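You operate a simulated robot arm through the tools that you are given. There is no shell and no other tool. Be economical: measure what you need, move in short steps, check, and stop when the job is done.

The job below is to be done with a simulated two-armed robot. You get a single attempt, and the scene is never put back.

TASK
Pick up the white pot with a teal lid with one hand, pass it to the other hand and put it on the fenced end of the piling bench. Set down upright: white pot with a teal lid.
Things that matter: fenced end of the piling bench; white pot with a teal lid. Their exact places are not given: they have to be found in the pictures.

It is judged by the outcome, as a careful person would: the job done as asked, and still so three seconds after it is handed in. It fails if anything else is knocked over, pushed out of place, dropped, spilled or broken. Lids that push on must go on centred and level and be pressed home; caps that screw on are set level and turned clockwise until they are tight.

THE ROBOT
Two 7-joint arms with two-finger parallel grippers on one trunk, on a base that drives. Base frame: it is fixed to the floor where the robot stands at the start and does not move with it; the origin is under the middle of the robot, x ahead of it, y to its left, z up; the surface under the hand at the start is at about z = 0.72. Units: m, rad, N and s.
The left shoulder is at the start at [0.05, 0.165, 1.03], the right one opposite. With the tool pointing down near the work surface each hand reaches from about 0.22 to 0.7 m from the robot's upright axis, wherever it stands, measured 20 degrees to its own side. Places, roughly: fenced end of the piling bench (19x40 cm) [2.94, -2.24, 0.72]. Payload 3.91 kg a hand.
The tool frame of a hand sits at the grasp point between the pads (the TCP): z along the fingers, y along the line on which they close. The tips reach 0.03 m beyond it. The gripper opens to 0.11 m. The fingers are 0.02 m wide and 0.01 m thick; the gripper's body (0.048 by 0.112 m) begins 0.055 m behind the TCP.
Orientation is that of the tool frame in the base frame, as a unit quaternion [w, x, y, z]. With the fingers straight down and closing along the base's y, the tool's x points along the base's -x, its y along +y and its z along -z.

THE INTERFACE
- The arms move only by the tool send_rows. It takes "left_steps", "right_steps" or both (then of equal length, played together; a hand with none holds still); each is a list of rows, each an object (a shift or turn left out is 0, a gripper value left out holds the last) with "rotation": the turn, a rotation vector about the tool's x, y, z in rad, a list of three; "dp": the shift along the tool's x, y, z in m, a list of three; "jaw": the closure, from 0 (fully open) to 1 (shut). In form: [{"rotation": [rx, ry, rz], "dp": [dx, dy, dz], "jaw": jaw}, ...]. A call has 1 to 8 rows; each row is the pose to reach, as a shift and turn from the pose commanded when the call began, along the tool's axes at that moment. A row lasts 0.2 s, in which the tool goes at most 0.05 m and 0.15 rad; a call with a longer step from one row to the next is refused whole, and so is a gripper value outside its range. Where a pose cannot be reached the arm comes as near as it can. A force on the tool above 40 N (or 10 N above the force at the start of the call, whichever is more), or a blocked arm, ends the call early, and 0.2 s more pass. The fingers move at their own pace (about 0.045 m/s each) and stop on an object; they squeeze with about 35 N. The grip force told is the motor's: it shows also when the fingers shut on nothing. Time passes only in rows, and 0.2 s behind the last, so rows that repeat a pose let the fingers close. The reply holds the time, the measured pose of the TCP, the force on the tool along the base axes, the opening and the grip force, in the units named above and with some noise, with the torque about the TCP (base axes, N m) and any sound that the robot's microphone picked up, and new pictures: "show" is both (left out), scene, wrist or none (wrist: the cameras of the hands that moved).
- Cameras (640 x 400 px; columns grow to the right, rows downward): "scene" is now at [0.1186, -0.0164, 1.2054]; the picture's right is [-0.19, -0.98, 0.00], its down [-0.51, 0.10, -0.86] and it looks along [0.84, -0.16, -0.51] (base axes); focal length 290 px, centre (320, 200). "left" rides on the left gripper at [0.072, -0.017, -0.103] in its tool frame; the picture's right is [0.23, 0.97, 0.00], its down [-0.76, 0.18, -0.62] and it looks along [-0.61, 0.14, 0.78] (tool axes); focal length 222 px, centre (320, 200). "right" rides on the right gripper at [0.073, 0.017, -0.103] in its tool frame; the picture's right is [-0.23, 0.97, 0.00], its down [-0.76, -0.18, -0.62] and it looks along [-0.61, -0.14, 0.78] (tool axes); focal length 222 px, centre (320, 200).
- move_column(by): slides the trunk up (or, below 0, down) by that many m; the arms and the scene camera ride with it, the base frame stays. It gives what a move gives, with no picture.
- roll_base(legs): drives the robot by 1 to 6 legs, each [ahead, left, turn to the left] in m, m and rad, along the robot's own axes; the way and the turn of a leg run together, so that a leg with both is an arc; at most 1.5 m and 3.142 rad a leg. The arms and the cameras ride along, it lands a little off, and it stops where it bumps. It gives what a move gives, and a new picture of the scene camera.
- pan_tilt(pan, tilt): turns the head with the scene camera to pan (to the left, within 1.396 rad either way) and tilt (down, from -0.506 to 1.204), counted from straight ahead of the robot. It gives what a move gives, and a new picture of the scene camera.
- point_at(camera, pixels): there is no depth. For up to 12 entries [column, row, z] of the newest picture of that camera ("zoom" is the newest enlarged one), the place [x, y] in the base frame at which the ray of that pixel passes the height z, good to about 0.003 m. It takes no simulated time.
- zoom(camera, box): a new picture of the part [left, top, right, bottom] of that camera's present view, enlarged. It takes no simulated time.
- hand_in(): hands the job in; it is judged then, once.

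Go step by step. Measure first, check grasps and placings, and put right what went wrong. The budget is 80 turns and 260 pictures, counting those below and the enlarged ones. Unless the task says otherwise, let go and move clear before handing in, and close with one line.

The tools are called after ">>>" by a JSON object that holds its "method" and its "body". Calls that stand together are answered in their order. send_rows: Moves the arms, as the interface text tells. Its arguments: {"type":"object","properties":{"left_steps":{"type":"array"},"right_steps":{"type":"array"},"show":{"type":"string","enum":["both","scene","wrist","none"]}},"required":[]} The other tools are called the same way: move_column (by) slides the trunk up or down; roll_base (legs) drives the base; pan_tilt (pan, tilt) turns the head that bears the scene camera; point_at (camera, pixels) gives the place at which the rays of pixels pass given heights; zoom (camera, box) takes an enlarged picture of a part of a camera's view; hand_in () hands the job in.

At the start:

```text
time: 0.0
left_eef_pos: [0.4677, 0.1102, 0.9277]
left_tcp_rot: [0.0, 0.0, 1.0, 0.0]
left_ft_force: [-0.4, 0.0, -0.1]
left_torque: [0.02, -0.02, 0.01]
left_width: 0.1103
left_grasp_force: 0.0
right_eef_pos: [0.4868, -0.3094, 0.9898]
right_tcp_rot: [0.0, 0.0, 1.0, 0.0]
right_ft_force: [-0.3, 0.1, 0.0]
right_torque: [0.02, 0.01, 0.0]
right_width: 0.1099
right_grasp_force: 0.1
trunk travel left (down, up): [-0.25, 0.253]
robot x, y, heading: [0.0014, -0.004, -0.001]
head pan, tilt: [-0.187, 0.541]
```

scene: 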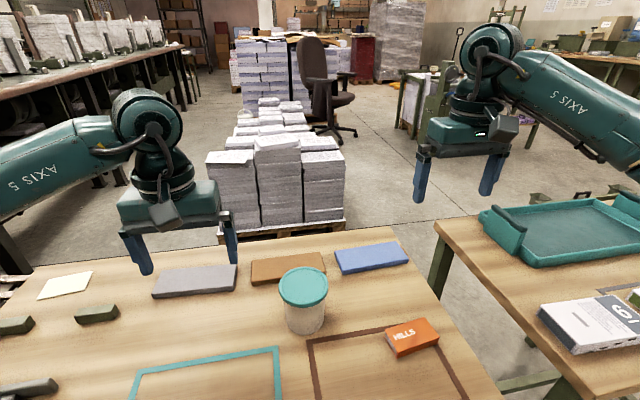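
right: 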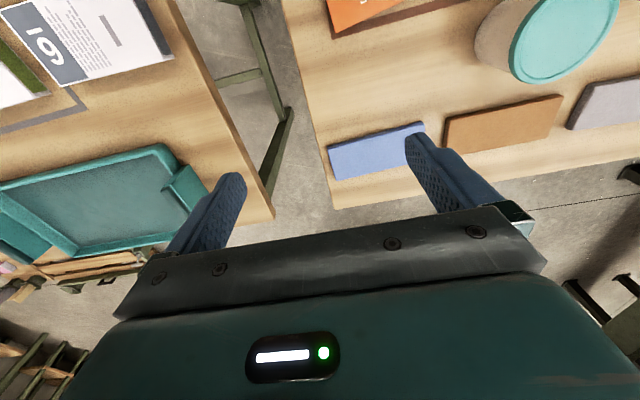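
left: 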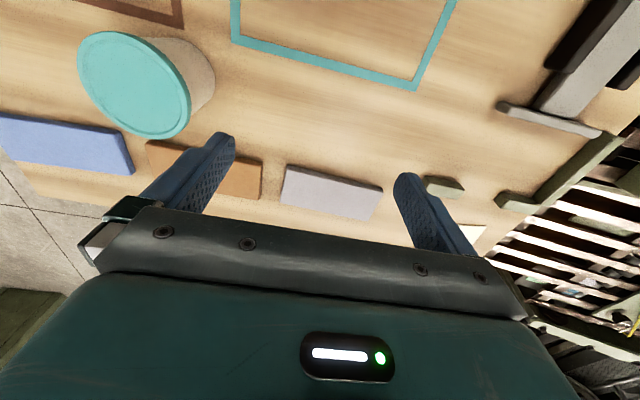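

The white pot with the teal lid stands near scene pixel (303,300). I'll zoom in to measure it and get its positions.

>>> {"method": "zoom", "body": {"camera": "scene", "box": [240, 240, 368, 350]}}

>>> {"method": "point_at", "body": {"camera": "scene", "pixels": [[305, 334, 0.72], [288, 325, 0.72], [323, 325, 0.72], [303, 287, 0.82], [278, 287, 0.82], [328, 287, 0.82], [303, 268, 0.82], [303, 307, 0.82]]}}

```text
3.64 times, centred on (304, 295) of scene
```

zoom: 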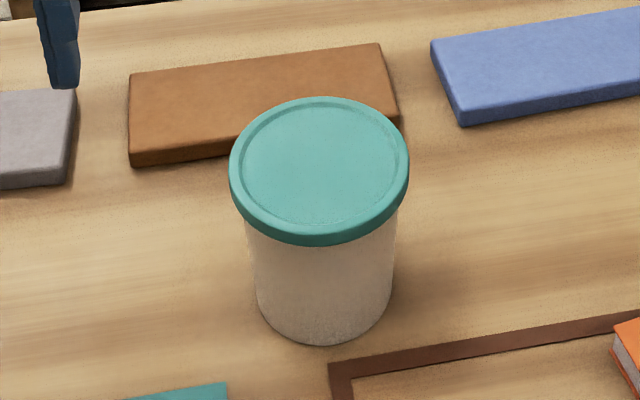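

```text
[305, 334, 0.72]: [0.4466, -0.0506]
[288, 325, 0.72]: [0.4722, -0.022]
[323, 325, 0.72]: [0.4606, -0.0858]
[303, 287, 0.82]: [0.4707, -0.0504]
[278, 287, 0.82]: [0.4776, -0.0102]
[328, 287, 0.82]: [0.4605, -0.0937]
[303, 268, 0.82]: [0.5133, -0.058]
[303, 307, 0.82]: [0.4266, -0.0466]
```

The pot stands at about (0.482,-0.052), is roughly 0.09 m tall, and its lid is about 0.086 m across. Next I'll look towards the destination, to the right and ahead.

>>> {"method": "pan_tilt", "body": {"pan": -0.66, "tilt": 0.15}}

>>> {"method": "pan_tilt", "body": {"pan": -0.9, "tilt": 0.6}}

```text
time: 0.9
left_eef_pos: [0.4675, 0.1107, 0.9265]
left_tcp_rot: [-0.001, 0.0, 1.0, 0.0]
left_ft_force: [-0.2, 0.5, 0.8]
left_torque: [-0.02, 0.01, 0.01]
left_width: 0.11
left_grasp_force: 0.0
right_eef_pos: [0.4861, -0.3092, 0.9881]
right_tcp_rot: [0.0, 0.0, 1.0, 0.0]
right_ft_force: [-0.2, 0.2, 0.5]
right_torque: [-0.03, 0.01, -0.02]
right_width: 0.1101
right_grasp_force: 0.1
trunk travel left (down, up): [-0.25, 0.253]
robot x, y, heading: [0.0023, 0.0007, 0.001]
head pan, tilt: [-0.66, 0.15]
```

scene: 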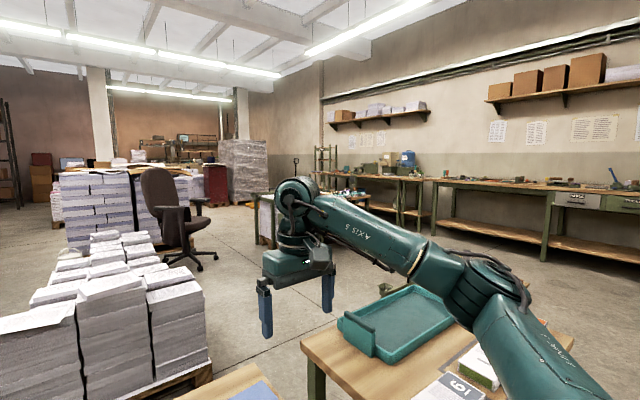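

```text
time: 1.8
left_eef_pos: [0.4675, 0.1099, 0.9262]
left_tcp_rot: [0.0, 0.0, 1.0, 0.0]
left_ft_force: [-0.3, -0.6, -0.1]
left_torque: [0.01, 0.01, 0.0]
left_width: 0.1099
left_grasp_force: 0.0
right_eef_pos: [0.4855, -0.3102, 0.9889]
right_tcp_rot: [0.0, 0.001, 1.0, 0.0]
right_ft_force: [-0.3, 0.6, -1.0]
right_torque: [0.0, 0.0, 0.03]
right_width: 0.1102
right_grasp_force: 0.0
trunk travel left (down, up): [-0.25, 0.253]
robot x, y, heading: [0.0015, -0.0053, 0.0]
head pan, tilt: [-0.901, 0.6]
```

scene: 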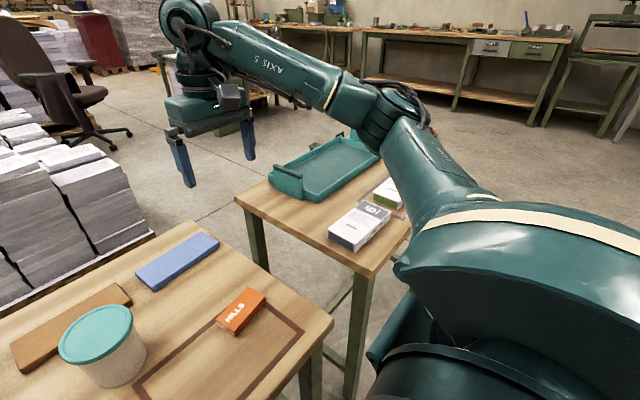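

The right arm hides the destination. I'll pan back and zoom on it there.

>>> {"method": "pan_tilt", "body": {"pan": -0.55, "tilt": 0.2}}

>>> {"method": "zoom", "body": {"camera": "scene", "box": [260, 120, 420, 220]}}

```text
time: 2.7
left_eef_pos: [0.468, 0.1101, 0.9281]
left_tcp_rot: [0.0, 0.0, 1.0, 0.0]
left_ft_force: [0.1, -0.4, 0.7]
left_torque: [-0.04, 0.0, -0.01]
left_width: 0.1101
left_grasp_force: 0.1
right_eef_pos: [0.4863, -0.3099, 0.9885]
right_tcp_rot: [0.0, 0.001, 1.0, -0.001]
right_ft_force: [-0.2, -0.1, 0.7]
right_torque: [-0.02, -0.02, 0.01]
right_width: 0.11
right_grasp_force: 0.0
trunk travel left (down, up): [-0.25, 0.253]
robot x, y, heading: [-0.001, 0.002, 0.004]
head pan, tilt: [-0.55, 0.201]
```

scene: 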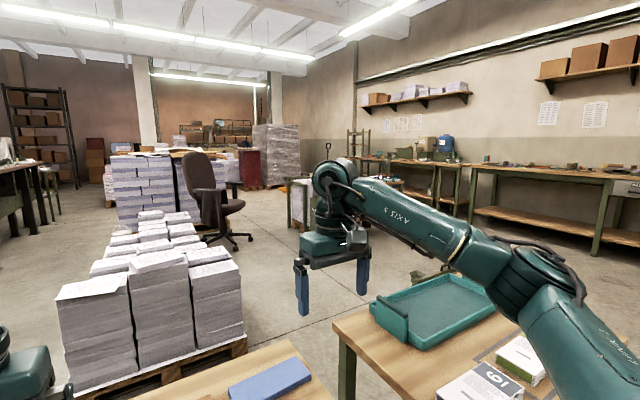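

```text
4.00 times, centred on (340, 170) of scene
```

zoom: 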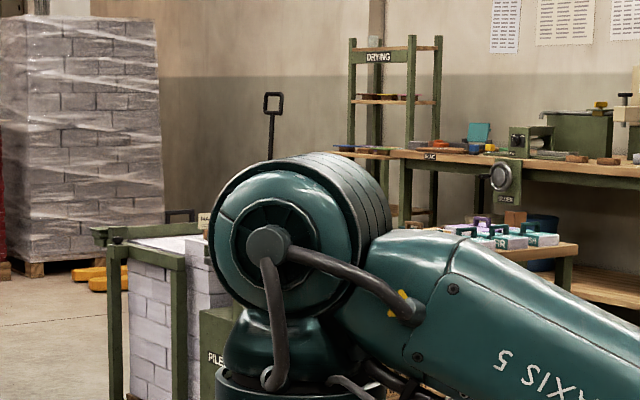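

The piling bench appears near (310,190), mostly hidden by the arm; I'll inspect it later when I'm closer. My plan is to grip the pot from above with the left hand, then pass it to the right hand, which will grip it from the side. First I'll bring the left hand over the pot.

>>> {"method": "send_rows", "body": {"left_steps": [{"dp": [-0.004, -0.045, 0]}, {"dp": [-0.008, -0.09, 0]}, {"dp": [-0.012, -0.13, 0]}, {"dp": [-0.0145, -0.162, 0]}, {"dp": [-0.0145, -0.162, 0]}], "show": "wrist"}}

>>> {"method": "pan_tilt", "body": {"pan": -0.187, "tilt": 0.75}}

```text
time: 3.9
left_eef_pos: [0.4809, -0.0529, 0.9281]
left_tcp_rot: [0.001, 0.0, 1.0, 0.0]
left_ft_force: [0.2, -0.1, 0.6]
left_torque: [0.0, -0.01, 0.0]
left_width: 0.1097
left_grasp_force: 0.1
right_eef_pos: [0.4856, -0.3082, 0.989]
right_tcp_rot: [0.0, 0.0, 1.0, 0.001]
right_ft_force: [0.4, -0.1, 0.9]
right_torque: [-0.02, 0.0, 0.02]
right_width: 0.11
right_grasp_force: 0.1
trunk travel left (down, up): [-0.25, 0.253]
robot x, y, heading: [-0.0026, 0.0015, 0.001]
head pan, tilt: [-0.55, 0.201]
```

left: 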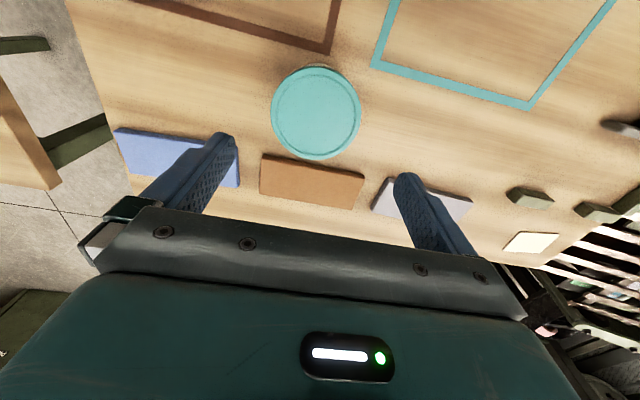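

```text
time: 4.8
left_eef_pos: [0.4804, -0.052, 0.9285]
left_tcp_rot: [0.0, 0.0, 1.0, 0.0]
left_ft_force: [-0.2, -0.8, -0.8]
left_torque: [0.01, -0.01, -0.06]
left_width: 0.11
left_grasp_force: 0.1
right_eef_pos: [0.4866, -0.3102, 0.9884]
right_tcp_rot: [0.0, 0.0, 1.0, 0.001]
right_ft_force: [0.3, 0.4, -0.7]
right_torque: [0.0, -0.01, -0.02]
right_width: 0.11
right_grasp_force: 0.0
trunk travel left (down, up): [-0.25, 0.253]
robot x, y, heading: [0.0035, -0.001, 0.003]
head pan, tilt: [-0.187, 0.75]
```

scene: 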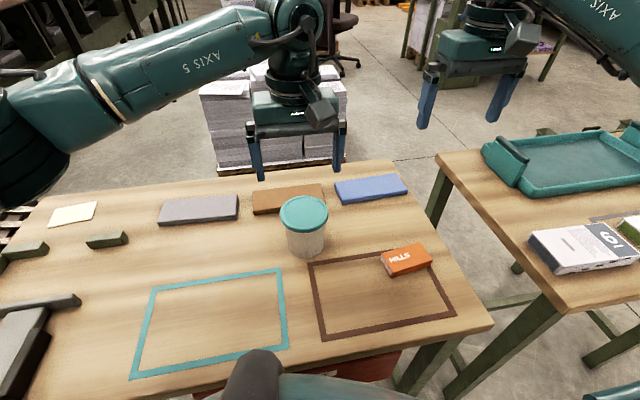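

In the left wrist view the lid is centred at (316,113). I'll triangulate it against the scene view.

>>> {"method": "point_at", "body": {"camera": "left", "pixels": [[316, 113, 0.8], [316, 113, 0.82], [271, 113, 0.81], [361, 113, 0.81], [316, 66, 0.81], [316, 160, 0.81]]}}

>>> {"method": "point_at", "body": {"camera": "scene", "pixels": [[304, 212, 0.8], [304, 212, 0.82], [306, 258, 0.72], [279, 212, 0.81], [328, 212, 0.81]]}}

>>> {"method": "zoom", "body": {"camera": "scene", "box": [256, 180, 352, 270]}}

```text
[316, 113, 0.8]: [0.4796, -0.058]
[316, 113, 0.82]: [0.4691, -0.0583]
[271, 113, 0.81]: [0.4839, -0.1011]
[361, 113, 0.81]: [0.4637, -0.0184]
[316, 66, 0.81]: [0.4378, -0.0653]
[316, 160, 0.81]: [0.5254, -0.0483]
```

```text
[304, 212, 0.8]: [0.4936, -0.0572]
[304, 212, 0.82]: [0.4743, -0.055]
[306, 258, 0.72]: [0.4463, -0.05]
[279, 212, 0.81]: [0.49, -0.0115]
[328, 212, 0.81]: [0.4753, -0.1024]
```

```text
4.44 times, centred on (304, 225) of scene
```

zoom: 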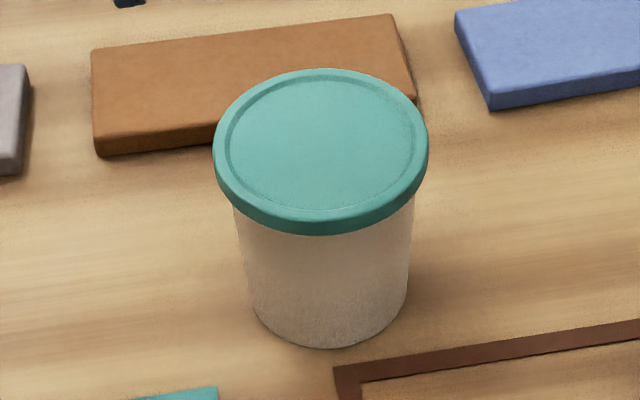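

The lid is centred at about (0.478,-0.057), is about 0.088 m across, and its top is at about z 0.815. I'll lower partway with a small correction and look again.

>>> {"method": "send_rows", "body": {"left_steps": [{"dp": [0.002, -0.005, 0.025]}, {"dp": [0.002, -0.005, 0.05]}, {"dp": [0.002, -0.005, 0.05]}], "show": "both"}}

>>> {"method": "zoom", "body": {"camera": "scene", "box": [240, 140, 368, 270]}}

```text
time: 5.7
left_eef_pos: [0.4791, -0.0574, 0.8766]
left_tcp_rot: [0.0, 0.0, 1.0, 0.0]
left_ft_force: [-0.5, 0.2, 0.6]
left_torque: [0.01, 0.01, 0.02]
left_width: 0.11
left_grasp_force: 0.1
right_eef_pos: [0.4866, -0.3078, 0.9889]
right_tcp_rot: [0.0, 0.001, 1.0, -0.001]
right_ft_force: [0.3, 0.6, -0.4]
right_torque: [-0.01, -0.01, -0.02]
right_width: 0.1099
right_grasp_force: 0.1
trunk travel left (down, up): [-0.25, 0.253]
robot x, y, heading: [-0.0016, 0.0021, 0.001]
head pan, tilt: [-0.187, 0.75]
```

scene: 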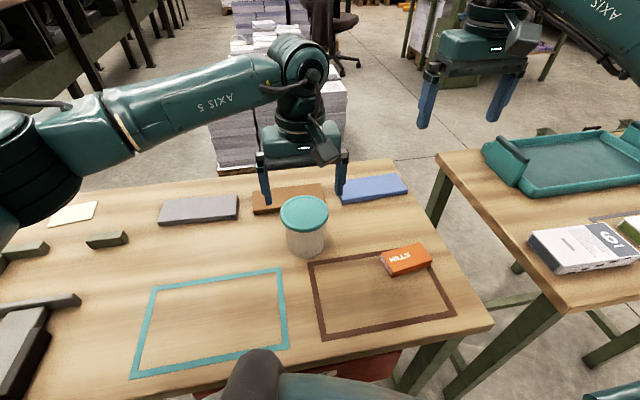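
left: 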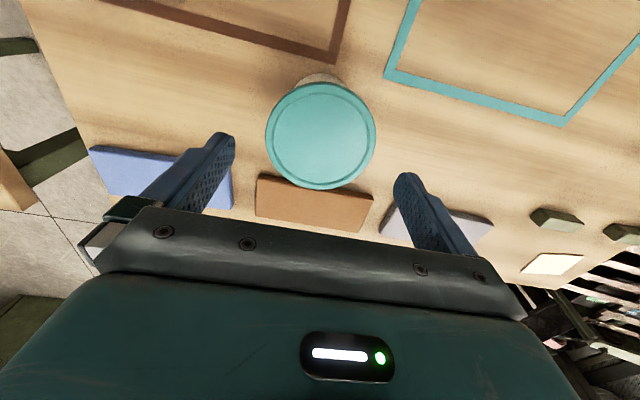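

```text
3.08 times, centred on (304, 205) of scene
```

zoom: 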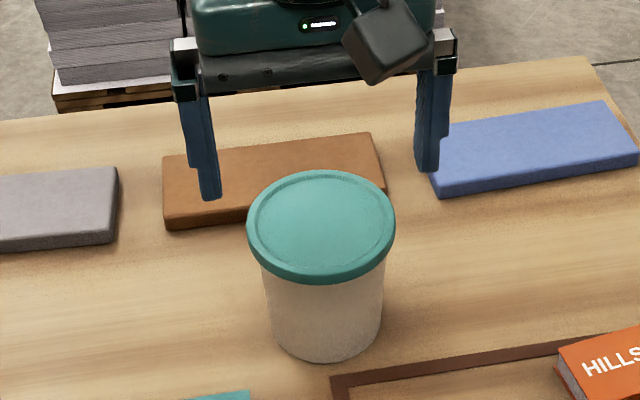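

>>> {"method": "point_at", "body": {"camera": "left", "pixels": [[321, 136, 0.8], [321, 136, 0.82], [265, 136, 0.81], [376, 136, 0.81], [321, 83, 0.81], [321, 190, 0.81]]}}

>>> {"method": "point_at", "body": {"camera": "scene", "pixels": [[304, 212, 0.8], [304, 212, 0.82], [280, 212, 0.81], [328, 212, 0.81], [304, 194, 0.81], [304, 228, 0.81], [304, 231, 0.8]]}}

```text
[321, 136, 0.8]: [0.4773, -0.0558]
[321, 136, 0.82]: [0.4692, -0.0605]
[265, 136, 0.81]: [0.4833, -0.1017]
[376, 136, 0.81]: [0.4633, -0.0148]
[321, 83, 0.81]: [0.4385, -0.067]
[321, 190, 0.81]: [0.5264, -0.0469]
```

```text
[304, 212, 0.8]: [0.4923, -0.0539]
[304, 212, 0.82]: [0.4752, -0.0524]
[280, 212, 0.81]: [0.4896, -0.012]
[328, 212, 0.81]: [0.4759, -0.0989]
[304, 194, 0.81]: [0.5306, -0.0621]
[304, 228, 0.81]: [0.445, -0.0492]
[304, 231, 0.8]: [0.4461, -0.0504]
```

The estimates agree at about (0.480,-0.057), and the fingers straddle the lid. I'll lower to TCP z≈0.803.

>>> {"method": "send_rows", "body": {"left_steps": [{"dp": [-0.001, 0, 0.025]}, {"dp": [-0.001, 0, 0.05]}, {"dp": [-0.001, 0, 0.0735]}, {"dp": [-0.001, 0, 0.0735]}], "show": "both"}}

>>> {"method": "zoom", "body": {"camera": "scene", "box": [240, 160, 368, 270]}}

```text
time: 6.7
left_eef_pos: [0.4807, -0.0556, 0.8028]
left_tcp_rot: [0.0, 0.0, 1.0, -0.001]
left_ft_force: [-0.3, -0.5, 0.8]
left_torque: [-0.01, 0.05, -0.02]
left_width: 0.11
left_grasp_force: 0.1
right_eef_pos: [0.4871, -0.3088, 0.9879]
right_tcp_rot: [-0.001, 0.0, 1.0, 0.0]
right_ft_force: [-0.4, -0.8, -0.6]
right_torque: [0.04, 0.02, -0.01]
right_width: 0.1103
right_grasp_force: 0.1
trunk travel left (down, up): [-0.25, 0.253]
robot x, y, heading: [0.0025, -0.0028, 0.002]
head pan, tilt: [-0.187, 0.75]
```

scene: 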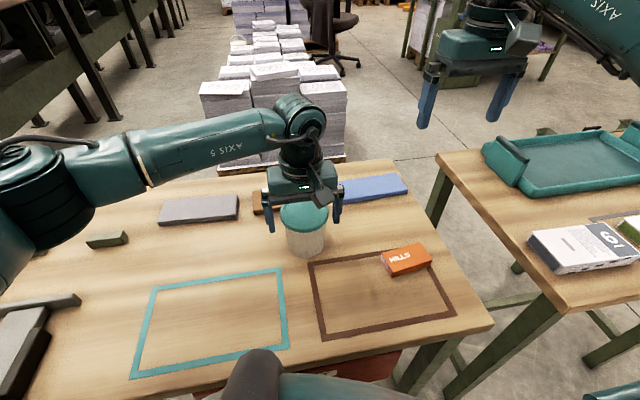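
left: 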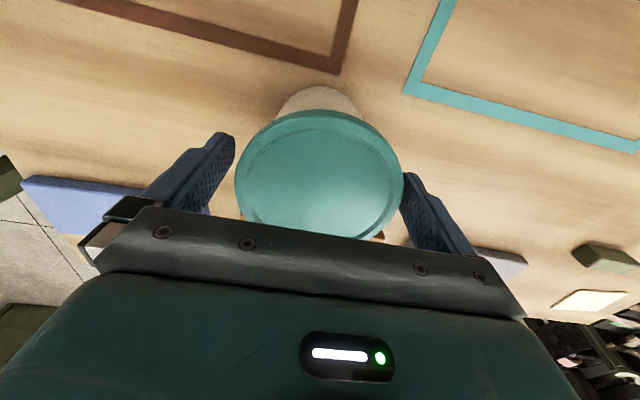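

```text
3.64 times, centred on (304, 215) of scene
```

zoom: 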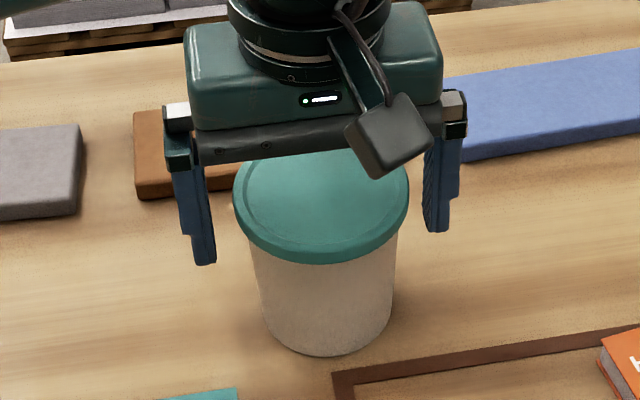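

The fingers bracket the lid, and the hand sits about 4 mm too far forward. I'll shift back slightly and close.

>>> {"method": "send_rows", "body": {"left_steps": [{"dp": [0.004, 0, 0]}, {"dp": [0.004, 0, 0], "jaw": 1}, {"dp": [0.004, 0, 0], "jaw": 1}, {"dp": [0.004, 0, 0], "jaw": 1}, {"dp": [0.004, 0, 0], "jaw": 1}], "show": "wrist"}}

```text
time: 7.8
left_eef_pos: [0.4767, -0.055, 0.8048]
left_tcp_rot: [0.0, 0.001, 1.0, -0.001]
left_ft_force: [0.1, -1.3, -0.2]
left_torque: [-0.23, 0.03, -0.02]
left_width: 0.0896
left_grasp_force: 35.1
right_eef_pos: [0.4871, -0.3094, 0.989]
right_tcp_rot: [0.0, 0.001, 1.0, 0.0]
right_ft_force: [-0.1, 0.0, -0.3]
right_torque: [-0.05, -0.02, -0.02]
right_width: 0.1099
right_grasp_force: 0.0
trunk travel left (down, up): [-0.25, 0.253]
robot x, y, heading: [0.0006, -0.0005, -0.005]
head pan, tilt: [-0.187, 0.75]
```

left: 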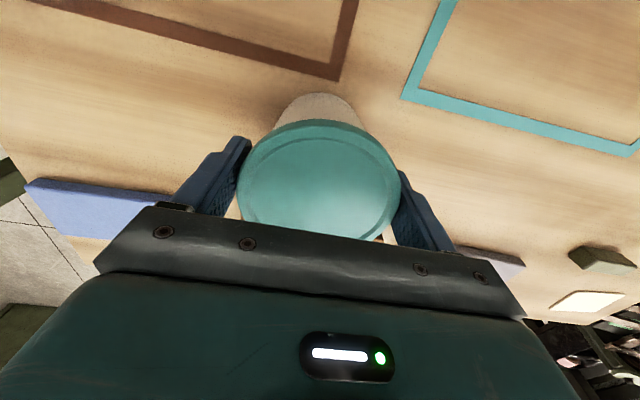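

The grip holds at 35 N with 0.0896 m between the fingers, which matches the lid diameter. I'll do a small 6 mm test lift to see whether the body comes up with the lid.

>>> {"method": "send_rows", "body": {"left_steps": [{"dp": [0, 0, -0.006], "jaw": 1}, {"dp": [0, 0, -0.006], "jaw": 1}], "show": "none"}}

>>> {"method": "zoom", "body": {"camera": "scene", "box": [240, 160, 368, 270]}}

```text
time: 8.4
left_eef_pos: [0.4777, -0.0547, 0.8099]
left_tcp_rot: [0.0, -0.001, 1.0, 0.0]
left_ft_force: [-0.5, 0.2, -4.7]
left_torque: [0.0, -0.01, -0.02]
left_width: 0.0896
left_grasp_force: 34.7
right_eef_pos: [0.4853, -0.3083, 0.9889]
right_tcp_rot: [0.0, 0.001, 1.0, 0.0]
right_ft_force: [-0.9, -0.1, -0.3]
right_torque: [-0.02, 0.01, -0.01]
right_width: 0.1101
right_grasp_force: 0.1
trunk travel left (down, up): [-0.25, 0.253]
robot x, y, heading: [0.0015, -0.0029, 0.007]
head pan, tilt: [-0.187, 0.75]
```

```text
3.64 times, centred on (304, 215) of scene
```

zoom: 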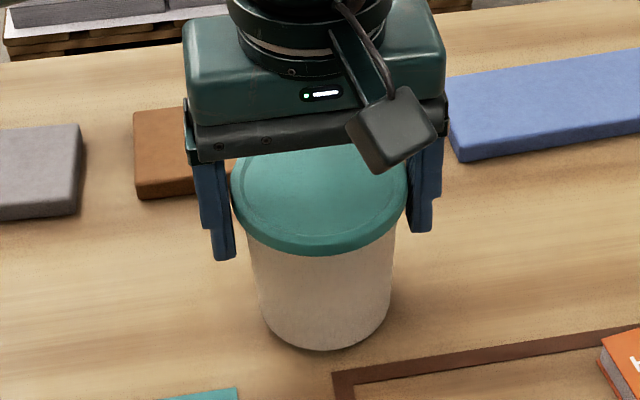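

The bottom edge rose from row 356 to 350 and the load reads 4.7 N, so the pot lifts as one piece. I'll raise it further and then scan to the right for a driving route.

>>> {"method": "send_rows", "body": {"left_steps": [{"dp": [0, 0, -0.04], "jaw": 1}, {"dp": [0, 0, -0.08], "jaw": 1}, {"dp": [0.03, 0.03, -0.12], "jaw": 1}, {"dp": [0.06, 0.06, -0.14], "jaw": 1}, {"dp": [0.08, 0.1, -0.14], "jaw": 1}], "show": "none"}}

>>> {"method": "pan_tilt", "body": {"pan": -1.39, "tilt": 0.45}}

>>> {"method": "pan_tilt", "body": {"pan": -1.0, "tilt": 0.9}}

```text
refused: row 3 steps farther than a row can; nothing moved
```

```text
time: 9.8
left_eef_pos: [0.4771, -0.0564, 0.8105]
left_tcp_rot: [-0.001, 0.0, 1.0, 0.0]
left_ft_force: [0.8, -0.4, -5.5]
left_torque: [-0.03, 0.0, -0.01]
left_width: 0.0895
left_grasp_force: 35.3
right_eef_pos: [0.486, -0.3088, 0.9889]
right_tcp_rot: [0.0, 0.001, 1.0, 0.0]
right_ft_force: [0.3, 0.1, -0.8]
right_torque: [-0.01, -0.01, 0.0]
right_width: 0.1101
right_grasp_force: 0.1
trunk travel left (down, up): [-0.25, 0.253]
robot x, y, heading: [0.0017, 0.0004, 0.0]
head pan, tilt: [-1.389, 0.45]
```

scene: 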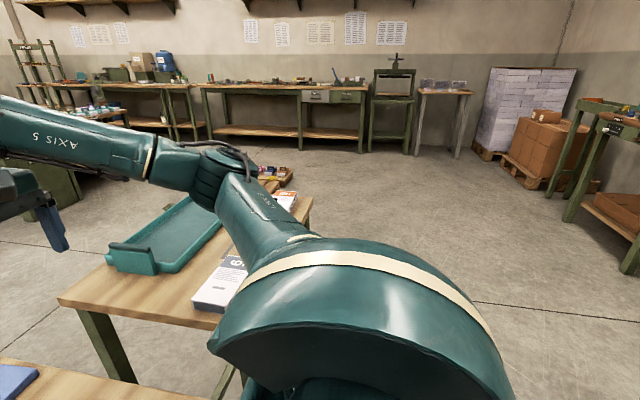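

```text
time: 10.8
left_eef_pos: [0.4776, -0.056, 0.8103]
left_tcp_rot: [0.0, 0.0, 1.0, 0.0]
left_ft_force: [0.1, 0.0, -4.4]
left_torque: [0.02, 0.02, -0.01]
left_width: 0.0893
left_grasp_force: 34.9
right_eef_pos: [0.4864, -0.3099, 0.9887]
right_tcp_rot: [0.0, 0.0, 1.0, 0.0]
right_ft_force: [-0.3, 0.5, 0.0]
right_torque: [0.02, 0.0, 0.07]
right_width: 0.1103
right_grasp_force: 0.0
trunk travel left (down, up): [-0.25, 0.253]
robot x, y, heading: [0.0016, 0.0027, -0.003]
head pan, tilt: [-1.0, 0.901]
```

scene: 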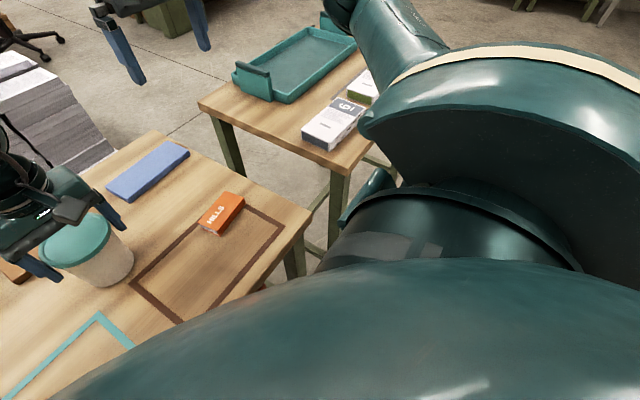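

The floor to the right is open. I'll measure table 2 and the front edge of table 1, and lift the pot with shorter steps.

>>> {"method": "point_at", "body": {"camera": "scene", "pixels": [[198, 104, 0.72], [337, 176, 0.72], [312, 212, 0.72], [155, 133, 0.72], [333, 245, 0.0], [218, 176, 0.0]]}}

>>> {"method": "send_rows", "body": {"left_steps": [{"dp": [0, 0, -0.04], "jaw": 1}, {"dp": [0, 0, -0.08], "jaw": 1}, {"dp": [0, 0, -0.12], "jaw": 1}, {"dp": [0.03, 0.03, -0.14], "jaw": 1}, {"dp": [0.06, 0.06, -0.14], "jaw": 1}, {"dp": [0.08, 0.1, -0.14], "jaw": 1}], "show": "none"}}

>>> {"method": "pan_tilt", "body": {"pan": -0.95, "tilt": 0.3}}

```text
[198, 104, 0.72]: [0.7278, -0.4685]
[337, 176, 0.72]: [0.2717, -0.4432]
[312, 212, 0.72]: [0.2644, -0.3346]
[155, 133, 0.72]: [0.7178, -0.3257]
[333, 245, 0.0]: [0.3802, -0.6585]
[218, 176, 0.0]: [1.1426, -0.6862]
```

```text
time: 12.2
left_eef_pos: [0.3999, 0.0462, 0.9482]
left_tcp_rot: [0.0, 0.0, 1.0, 0.0]
left_ft_force: [-0.4, -0.5, -4.0]
left_torque: [-0.03, 0.0, -0.01]
left_width: 0.0896
left_grasp_force: 35.0
right_eef_pos: [0.4872, -0.3087, 0.9885]
right_tcp_rot: [0.0, 0.0, 1.0, 0.0]
right_ft_force: [0.4, 0.3, 0.1]
right_torque: [0.0, 0.01, 0.03]
right_width: 0.1104
right_grasp_force: 0.0
trunk travel left (down, up): [-0.25, 0.253]
robot x, y, heading: [-0.0005, 0.0027, 0.0]
head pan, tilt: [-1.0, 0.901]
```

```text
time: 13.2
left_eef_pos: [0.4008, 0.045, 0.9476]
left_tcp_rot: [0.0, 0.0, 1.0, 0.001]
left_ft_force: [-0.3, -0.1, -3.9]
left_torque: [-0.01, 0.01, 0.0]
left_width: 0.0895
left_grasp_force: 35.2
right_eef_pos: [0.4868, -0.3098, 0.989]
right_tcp_rot: [0.0, 0.001, 1.0, 0.0]
right_ft_force: [0.1, -0.5, 0.2]
right_torque: [-0.02, -0.01, 0.02]
right_width: 0.1099
right_grasp_force: 0.0
trunk travel left (down, up): [-0.25, 0.253]
robot x, y, heading: [-0.0001, -0.0002, 0.001]
head pan, tilt: [-0.949, 0.3]
```

scene: 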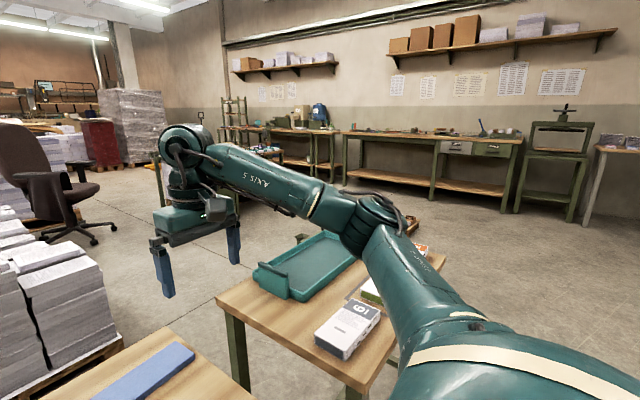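

Table 1's front edge is at x≈0.26 and table 2 is beside it; the floor behind and to the right is free. I'll back up, turn right, drive along and turn back towards the piling bench.

>>> {"method": "roll_base", "body": {"legs": [[-0.4, 0, 0], [0, 0, -1.57], [1.4, 0, 0], [0, 0, 1.2]]}}

>>> {"method": "pan_tilt", "body": {"pan": 0.1, "tilt": 0.2}}

```text
time: 28.9
left_eef_pos: [0.041, -1.4757, 0.9475]
left_tcp_rot: [0.0, 0.167, 0.986, 0.0]
left_ft_force: [1.4, -0.3, -4.6]
left_torque: [0.0, 0.03, -0.03]
left_width: 0.0895
left_grasp_force: 35.2
right_eef_pos: [0.0059, -1.8377, 0.9897]
right_tcp_rot: [0.0, 0.168, 0.986, 0.001]
right_ft_force: [0.0, 0.7, 0.2]
right_torque: [-0.01, -0.03, -0.02]
right_width: 0.1099
right_grasp_force: 0.0
trunk travel left (down, up): [-0.25, 0.253]
robot x, y, heading: [-0.3491, -1.3849, -0.335]
head pan, tilt: [-0.949, 0.3]
```

scene: 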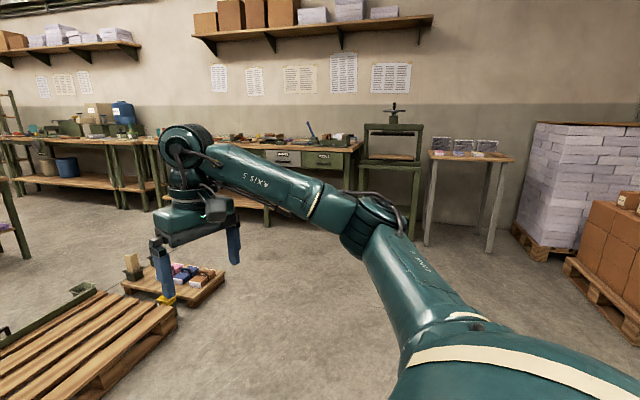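

```text
time: 30.2
left_eef_pos: [0.0407, -1.4761, 0.9471]
left_tcp_rot: [0.0, 0.168, 0.986, 0.0]
left_ft_force: [-0.1, -0.2, -4.0]
left_torque: [0.0, 0.01, -0.01]
left_width: 0.0896
left_grasp_force: 35.3
right_eef_pos: [0.0061, -1.838, 0.9883]
right_tcp_rot: [0.0, 0.169, 0.986, 0.0]
right_ft_force: [0.2, -0.8, 0.2]
right_torque: [0.01, 0.0, -0.01]
right_width: 0.1098
right_grasp_force: 0.1
trunk travel left (down, up): [-0.25, 0.253]
robot x, y, heading: [-0.3482, -1.3857, -0.332]
head pan, tilt: [0.099, 0.201]
```

scene: 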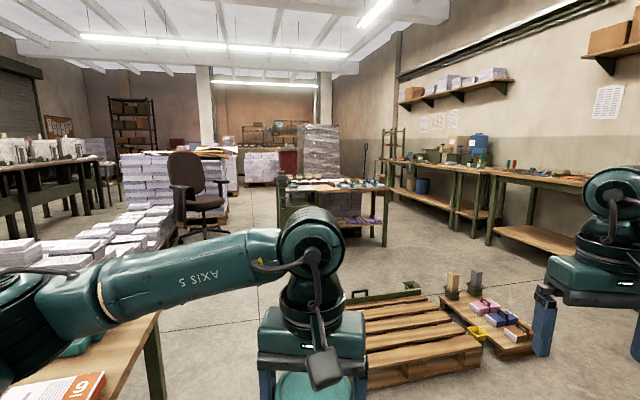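

The piling bench is at (280-390, 175-250), and pallets lie on the floor at (360-540, 290-390). I'll zoom and measure.

>>> {"method": "zoom", "body": {"camera": "scene", "box": [260, 160, 404, 250]}}

>>> {"method": "point_at", "body": {"camera": "scene", "pixels": [[370, 388, 0.1], [482, 340, 0.1], [425, 297, 0.1], [535, 350, 0.0], [437, 293, 0.0], [487, 290, 0.0], [386, 245, 0.0], [283, 272, 0.0], [360, 300, 0.1]]}}

```text
4.44 times, centred on (332, 205) of scene
```

zoom: 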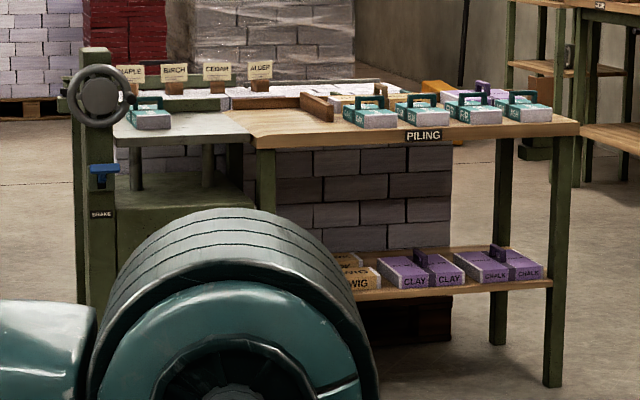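

```text
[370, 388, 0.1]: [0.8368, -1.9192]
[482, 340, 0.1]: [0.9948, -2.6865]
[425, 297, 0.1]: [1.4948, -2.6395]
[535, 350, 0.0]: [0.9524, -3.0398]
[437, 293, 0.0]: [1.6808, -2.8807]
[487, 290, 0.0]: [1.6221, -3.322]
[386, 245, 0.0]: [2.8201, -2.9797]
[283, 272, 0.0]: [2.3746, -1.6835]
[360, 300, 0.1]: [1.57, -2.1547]
```

The bench spans y≈-1.7 to -3.0, and the fenced part is near zoom (293,111). I need the gap between table 2 and the pallet, so I'll lift the left arm out of view a little by panning and measuring.

>>> {"method": "pan_tilt", "body": {"pan": 0.1, "tilt": 0.65}}

```text
time: 31.1
left_eef_pos: [0.0418, -1.4755, 0.9484]
left_tcp_rot: [0.0, 0.167, 0.986, 0.0]
left_ft_force: [-0.9, -0.1, -4.7]
left_torque: [0.03, 0.02, -0.01]
left_width: 0.0896
left_grasp_force: 35.2
right_eef_pos: [0.0054, -1.8381, 0.989]
right_tcp_rot: [0.001, 0.169, 0.986, 0.001]
right_ft_force: [0.6, -0.5, 0.4]
right_torque: [0.01, -0.03, -0.02]
right_width: 0.1098
right_grasp_force: 0.2
trunk travel left (down, up): [-0.25, 0.253]
robot x, y, heading: [-0.3502, -1.3845, -0.335]
head pan, tilt: [0.099, 0.649]
```

scene: 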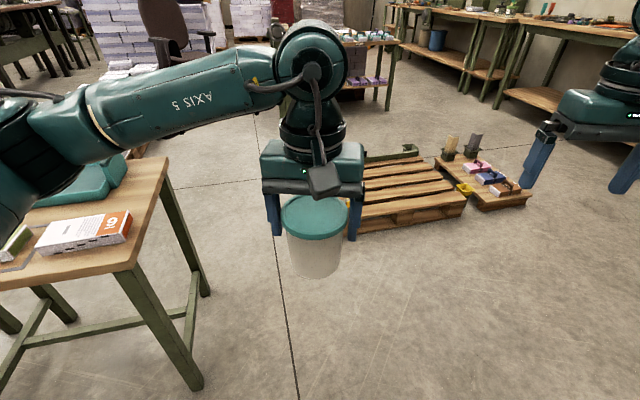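

>>> {"method": "point_at", "body": {"camera": "scene", "pixels": [[197, 388, 0], [207, 296, 0], [168, 158, 0.72], [128, 268, 0.72], [352, 238, 0], [465, 212, 0], [265, 235, 0], [265, 180, 0], [532, 203, 0]]}}

```text
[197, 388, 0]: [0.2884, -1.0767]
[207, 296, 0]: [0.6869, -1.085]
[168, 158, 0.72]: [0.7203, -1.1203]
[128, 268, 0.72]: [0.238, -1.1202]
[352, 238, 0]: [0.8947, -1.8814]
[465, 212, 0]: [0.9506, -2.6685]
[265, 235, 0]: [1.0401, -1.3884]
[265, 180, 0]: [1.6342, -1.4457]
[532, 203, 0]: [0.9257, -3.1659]
```

Table 2 ends at y≈-1.12 and the pallet's left edge is at y≈-1.87, so I'll drive through the gap along y≈-1.5.

>>> {"method": "roll_base", "body": {"legs": [[0, 0, 0.335], [0, -0.115, 0], [1.4, 0, 0], [0.6, 0, 0], [0, 0, -0.4]]}}

>>> {"method": "pan_tilt", "body": {"pan": -0.1, "tilt": 0.4}}

```text
time: 38.5
left_eef_pos: [1.1195, -1.4413, 0.9455]
left_tcp_rot: [-0.001, -0.005, 1.0, 0.001]
left_ft_force: [-0.3, 0.0, -4.1]
left_torque: [-0.01, -0.03, 0.01]
left_width: 0.0897
left_grasp_force: 35.3
right_eef_pos: [1.2096, -1.7938, 0.987]
right_tcp_rot: [-0.002, -0.004, 1.0, 0.001]
right_ft_force: [-0.6, -0.3, 0.1]
right_torque: [0.02, 0.03, -0.01]
right_width: 0.11
right_grasp_force: 0.0
trunk travel left (down, up): [-0.25, 0.253]
robot x, y, heading: [0.7203, -1.4901, 0.012]
head pan, tilt: [0.099, 0.649]
stopped in leg 3: the robot was blocked; the commanded pose is now the measured one
```

scene: 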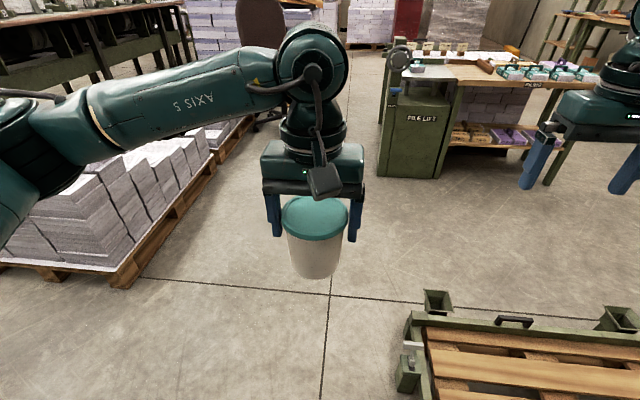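

```text
time: 39.3
left_eef_pos: [1.1189, -1.4408, 0.9466]
left_tcp_rot: [-0.001, -0.004, 1.0, 0.0]
left_ft_force: [0.1, -0.2, -4.1]
left_torque: [-0.01, -0.01, -0.02]
left_width: 0.0895
left_grasp_force: 34.6
right_eef_pos: [1.2085, -1.7938, 0.9867]
right_tcp_rot: [-0.002, -0.004, 1.0, -0.002]
right_ft_force: [-0.6, -0.3, -0.1]
right_torque: [0.02, 0.01, -0.03]
right_width: 0.11
right_grasp_force: 0.1
trunk travel left (down, up): [-0.25, 0.253]
robot x, y, heading: [0.7215, -1.4909, 0.015]
head pan, tilt: [-0.099, 0.4]
```

scene: 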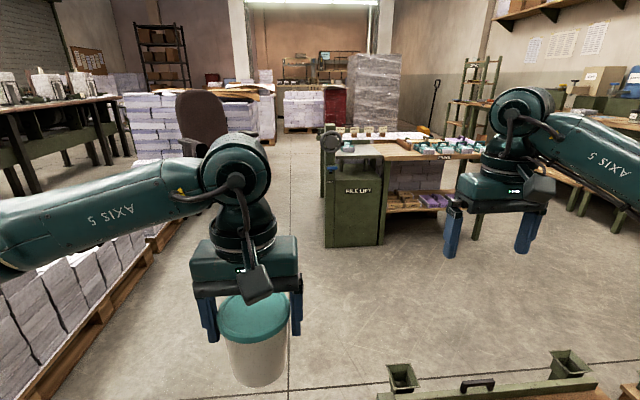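

The robot was blocked at x=0.72. I'll look down to find out what it touched.

>>> {"method": "pan_tilt", "body": {"pan": -0.5, "tilt": 1.1}}

>>> {"method": "pan_tilt", "body": {"pan": 0.4, "tilt": 1.1}}

```text
time: 40.4
left_eef_pos: [1.1195, -1.4396, 0.9465]
left_tcp_rot: [-0.001, -0.006, 1.0, -0.001]
left_ft_force: [0.5, 0.4, -4.2]
left_torque: [-0.02, -0.01, 0.0]
left_width: 0.0894
left_grasp_force: 35.1
right_eef_pos: [1.2092, -1.7936, 0.987]
right_tcp_rot: [-0.002, -0.004, 1.0, -0.001]
right_ft_force: [-0.2, -0.2, -0.3]
right_torque: [0.04, 0.04, -0.02]
right_width: 0.1099
right_grasp_force: 0.1
trunk travel left (down, up): [-0.25, 0.253]
robot x, y, heading: [0.7191, -1.4888, 0.014]
head pan, tilt: [-0.499, 1.1]
```

scene: 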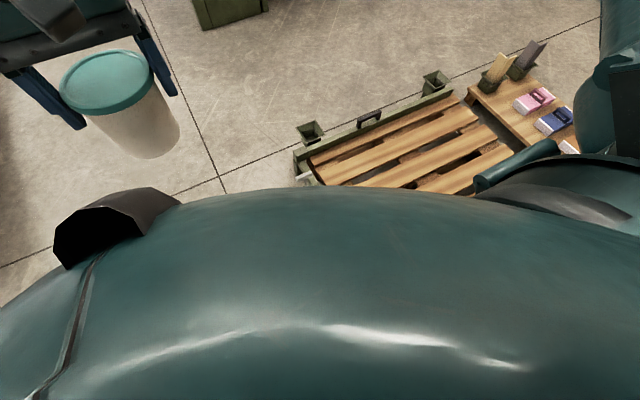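

```text
time: 41.6
left_eef_pos: [1.1188, -1.4401, 0.946]
left_tcp_rot: [-0.002, -0.005, 1.0, 0.001]
left_ft_force: [-0.1, 0.0, -4.5]
left_torque: [0.0, 0.02, 0.01]
left_width: 0.0896
left_grasp_force: 35.2
right_eef_pos: [1.2089, -1.7936, 0.9869]
right_tcp_rot: [-0.002, -0.003, 1.0, 0.0]
right_ft_force: [-0.3, 0.6, 0.1]
right_torque: [0.02, -0.03, -0.01]
right_width: 0.1102
right_grasp_force: 0.1
trunk travel left (down, up): [-0.25, 0.253]
robot x, y, heading: [0.7163, -1.4902, 0.012]
head pan, tilt: [0.4, 1.1]
```

scene: 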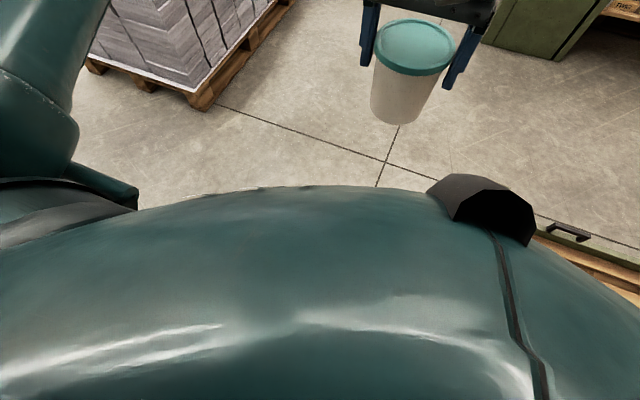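

>>> {"method": "point_at", "body": {"camera": "scene", "pixels": [[203, 110, 0], [88, 68, 0], [290, 2, 0], [568, 232, 0.15], [540, 238, 0.1], [380, 186, 0]]}}

>>> {"method": "pan_tilt", "body": {"pan": -0.4, "tilt": 0.9}}

```text
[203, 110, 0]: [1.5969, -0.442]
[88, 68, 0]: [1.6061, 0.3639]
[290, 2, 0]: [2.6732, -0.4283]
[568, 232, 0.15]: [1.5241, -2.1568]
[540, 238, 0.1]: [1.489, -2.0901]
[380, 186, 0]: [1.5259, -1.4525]
```

```text
time: 42.7
left_eef_pos: [1.1188, -1.4404, 0.9466]
left_tcp_rot: [-0.001, -0.005, 1.0, -0.001]
left_ft_force: [-0.6, 0.6, -4.1]
left_torque: [-0.03, 0.02, -0.03]
left_width: 0.0893
left_grasp_force: 34.9
right_eef_pos: [1.2082, -1.794, 0.9874]
right_tcp_rot: [-0.001, -0.004, 1.0, -0.001]
right_ft_force: [-0.2, 0.7, 1.2]
right_torque: [0.0, 0.0, -0.03]
right_width: 0.1096
right_grasp_force: 0.1
trunk travel left (down, up): [-0.25, 0.253]
robot x, y, heading: [0.7174, -1.4902, 0.008]
head pan, tilt: [-0.4, 0.901]
```

scene: 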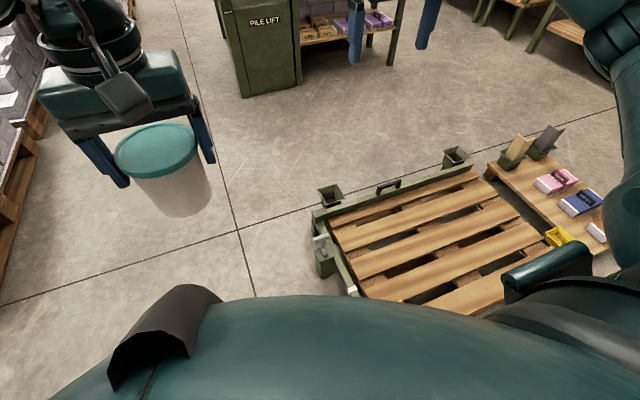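

>>> {"method": "point_at", "body": {"camera": "scene", "pixels": [[313, 210, 0.12], [322, 278, 0], [348, 295, 0.1], [333, 275, 0.1], [313, 238, 0.12]]}}

```text
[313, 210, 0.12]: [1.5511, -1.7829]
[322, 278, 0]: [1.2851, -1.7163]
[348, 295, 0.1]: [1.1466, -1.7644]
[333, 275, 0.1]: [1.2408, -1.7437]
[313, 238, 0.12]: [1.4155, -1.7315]
```

The pallet frame's left edge is at y≈-1.73, so my right front corner touched it. I'll back off, shift left and pass with more clearance.

>>> {"method": "roll_base", "body": {"legs": [[-0.06, 0, 0], [0, 0.09, -0.01], [0.3, 0.06, 0], [0.3, 0.14, 0], [0.5, 0, 0]]}}

```text
time: 50.8
left_eef_pos: [2.1693, -1.1606, 0.9465]
left_tcp_rot: [-0.001, 0.003, 1.0, 0.0]
left_ft_force: [0.5, -0.2, -3.9]
left_torque: [-0.01, 0.01, 0.04]
left_width: 0.0894
left_grasp_force: 35.2
right_eef_pos: [2.2551, -1.516, 0.987]
right_tcp_rot: [-0.002, 0.003, 1.0, -0.001]
right_ft_force: [-0.2, -0.1, -0.3]
right_torque: [0.02, 0.02, -0.01]
right_width: 0.1101
right_grasp_force: 0.0
trunk travel left (down, up): [-0.25, 0.253]
robot x, y, heading: [1.7698, -1.1993, -0.003]
head pan, tilt: [-0.4, 0.901]
```

scene: 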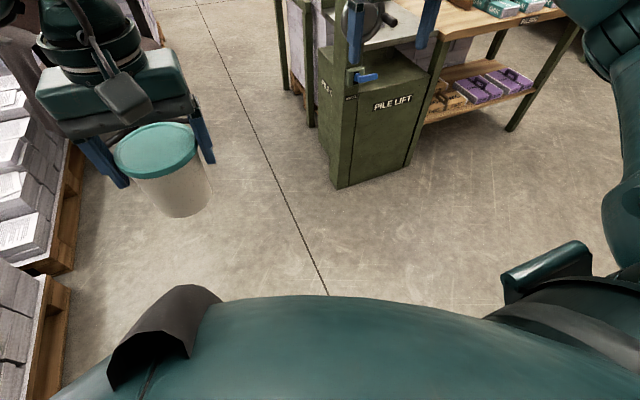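

I'm past the pallet. Now I'll look at the bench's fenced end.

>>> {"method": "pan_tilt", "body": {"pan": -0.6, "tilt": 0.45}}

>>> {"method": "zoom", "body": {"camera": "scene", "box": [200, 120, 440, 270]}}

```text
time: 51.7
left_eef_pos: [2.1696, -1.16, 0.9458]
left_tcp_rot: [-0.001, 0.002, 1.0, -0.001]
left_ft_force: [-0.3, 0.2, -5.2]
left_torque: [-0.01, 0.0, -0.05]
left_width: 0.0893
left_grasp_force: 34.3
right_eef_pos: [2.2545, -1.5158, 0.9867]
right_tcp_rot: [-0.002, 0.003, 1.0, -0.001]
right_ft_force: [0.1, 0.5, 0.1]
right_torque: [0.02, -0.01, 0.01]
right_width: 0.1099
right_grasp_force: 0.1
trunk travel left (down, up): [-0.25, 0.253]
robot x, y, heading: [1.7669, -1.1997, -0.002]
head pan, tilt: [-0.6, 0.45]
```

scene: 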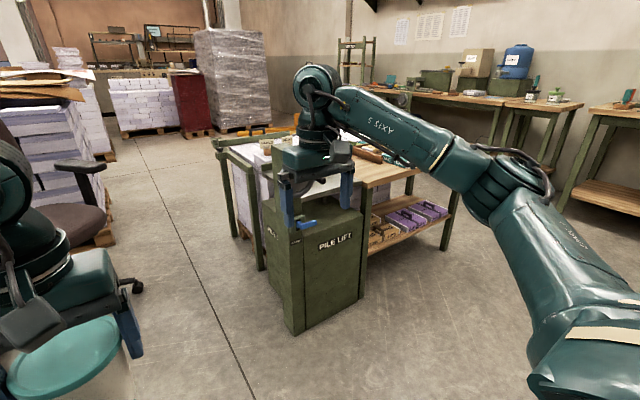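

```text
2.67 times, centred on (320, 195) of scene
```

zoom: 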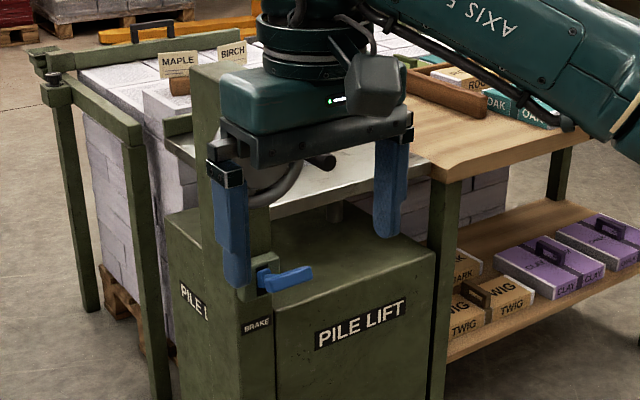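

My own hand blocks the view. I'll turn the base toward the bench, which leaves the area in front of the robot clear.

>>> {"method": "point_at", "body": {"camera": "scene", "pixels": [[295, 335, 0], [362, 296, 0], [275, 287, 0], [258, 268, 0], [442, 250, 0]]}}

>>> {"method": "roll_base", "body": {"legs": [[0, 0, -0.75]]}}

>>> {"method": "pan_tilt", "body": {"pan": 0.03, "tilt": 0.4}}

>>> {"method": "zoom", "body": {"camera": "scene", "box": [200, 100, 440, 250]}}

```text
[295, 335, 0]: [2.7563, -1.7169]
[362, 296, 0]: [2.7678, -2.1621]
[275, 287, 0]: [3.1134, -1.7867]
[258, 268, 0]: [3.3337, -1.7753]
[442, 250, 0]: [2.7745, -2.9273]
```

```text
time: 54.0
left_eef_pos: [2.0912, -1.444, 0.9467]
left_tcp_rot: [0.0, 0.368, 0.93, 0.001]
left_ft_force: [0.0, 0.7, -4.0]
left_torque: [0.05, -0.01, 0.04]
left_width: 0.0895
left_grasp_force: 35.4
right_eef_pos: [1.9127, -1.7604, 0.987]
right_tcp_rot: [-0.002, 0.369, 0.929, 0.0]
right_ft_force: [0.4, -0.3, -0.5]
right_torque: [0.0, -0.03, -0.01]
right_width: 0.11
right_grasp_force: 0.0
trunk travel left (down, up): [-0.25, 0.253]
robot x, y, heading: [1.7668, -1.1977, -0.752]
head pan, tilt: [-0.6, 0.45]
```

scene: 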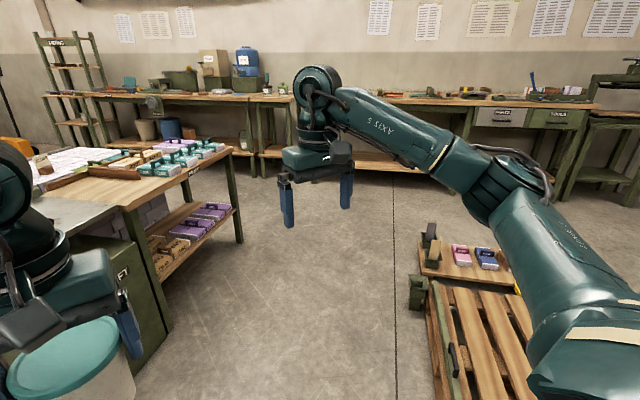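

```text
time: 55.1
left_eef_pos: [2.0916, -1.4432, 0.947]
left_tcp_rot: [-0.001, 0.368, 0.93, 0.001]
left_ft_force: [-0.3, 0.1, -4.7]
left_torque: [0.03, 0.03, 0.01]
left_width: 0.0894
left_grasp_force: 35.5
right_eef_pos: [1.9124, -1.7616, 0.9875]
right_tcp_rot: [-0.002, 0.37, 0.929, 0.0]
right_ft_force: [-0.3, -0.1, -0.5]
right_torque: [0.01, 0.0, 0.01]
right_width: 0.1099
right_grasp_force: 0.2
trunk travel left (down, up): [-0.25, 0.253]
robot x, y, heading: [1.7707, -1.2023, -0.754]
head pan, tilt: [0.03, 0.4]
```

scene: 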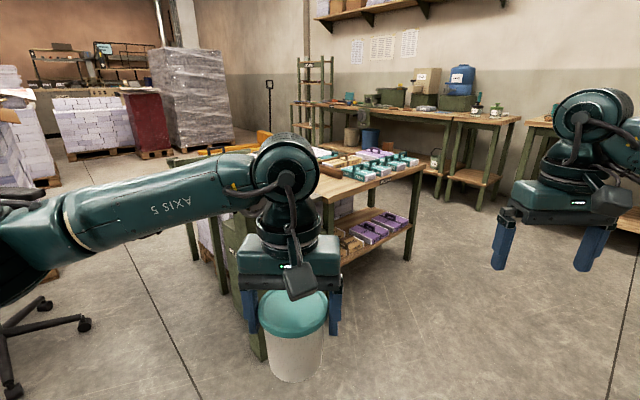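

```text
2.67 times, centred on (320, 175) of scene
```

zoom: 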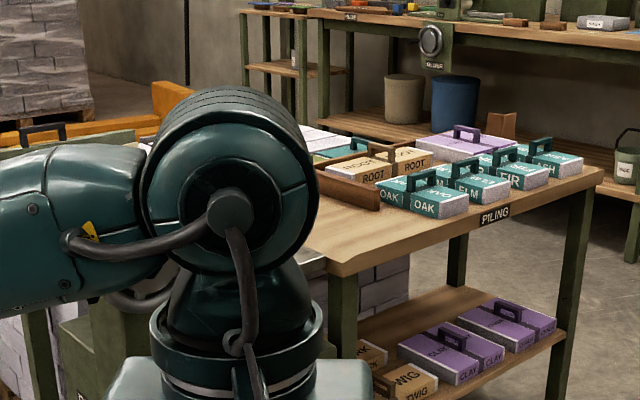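

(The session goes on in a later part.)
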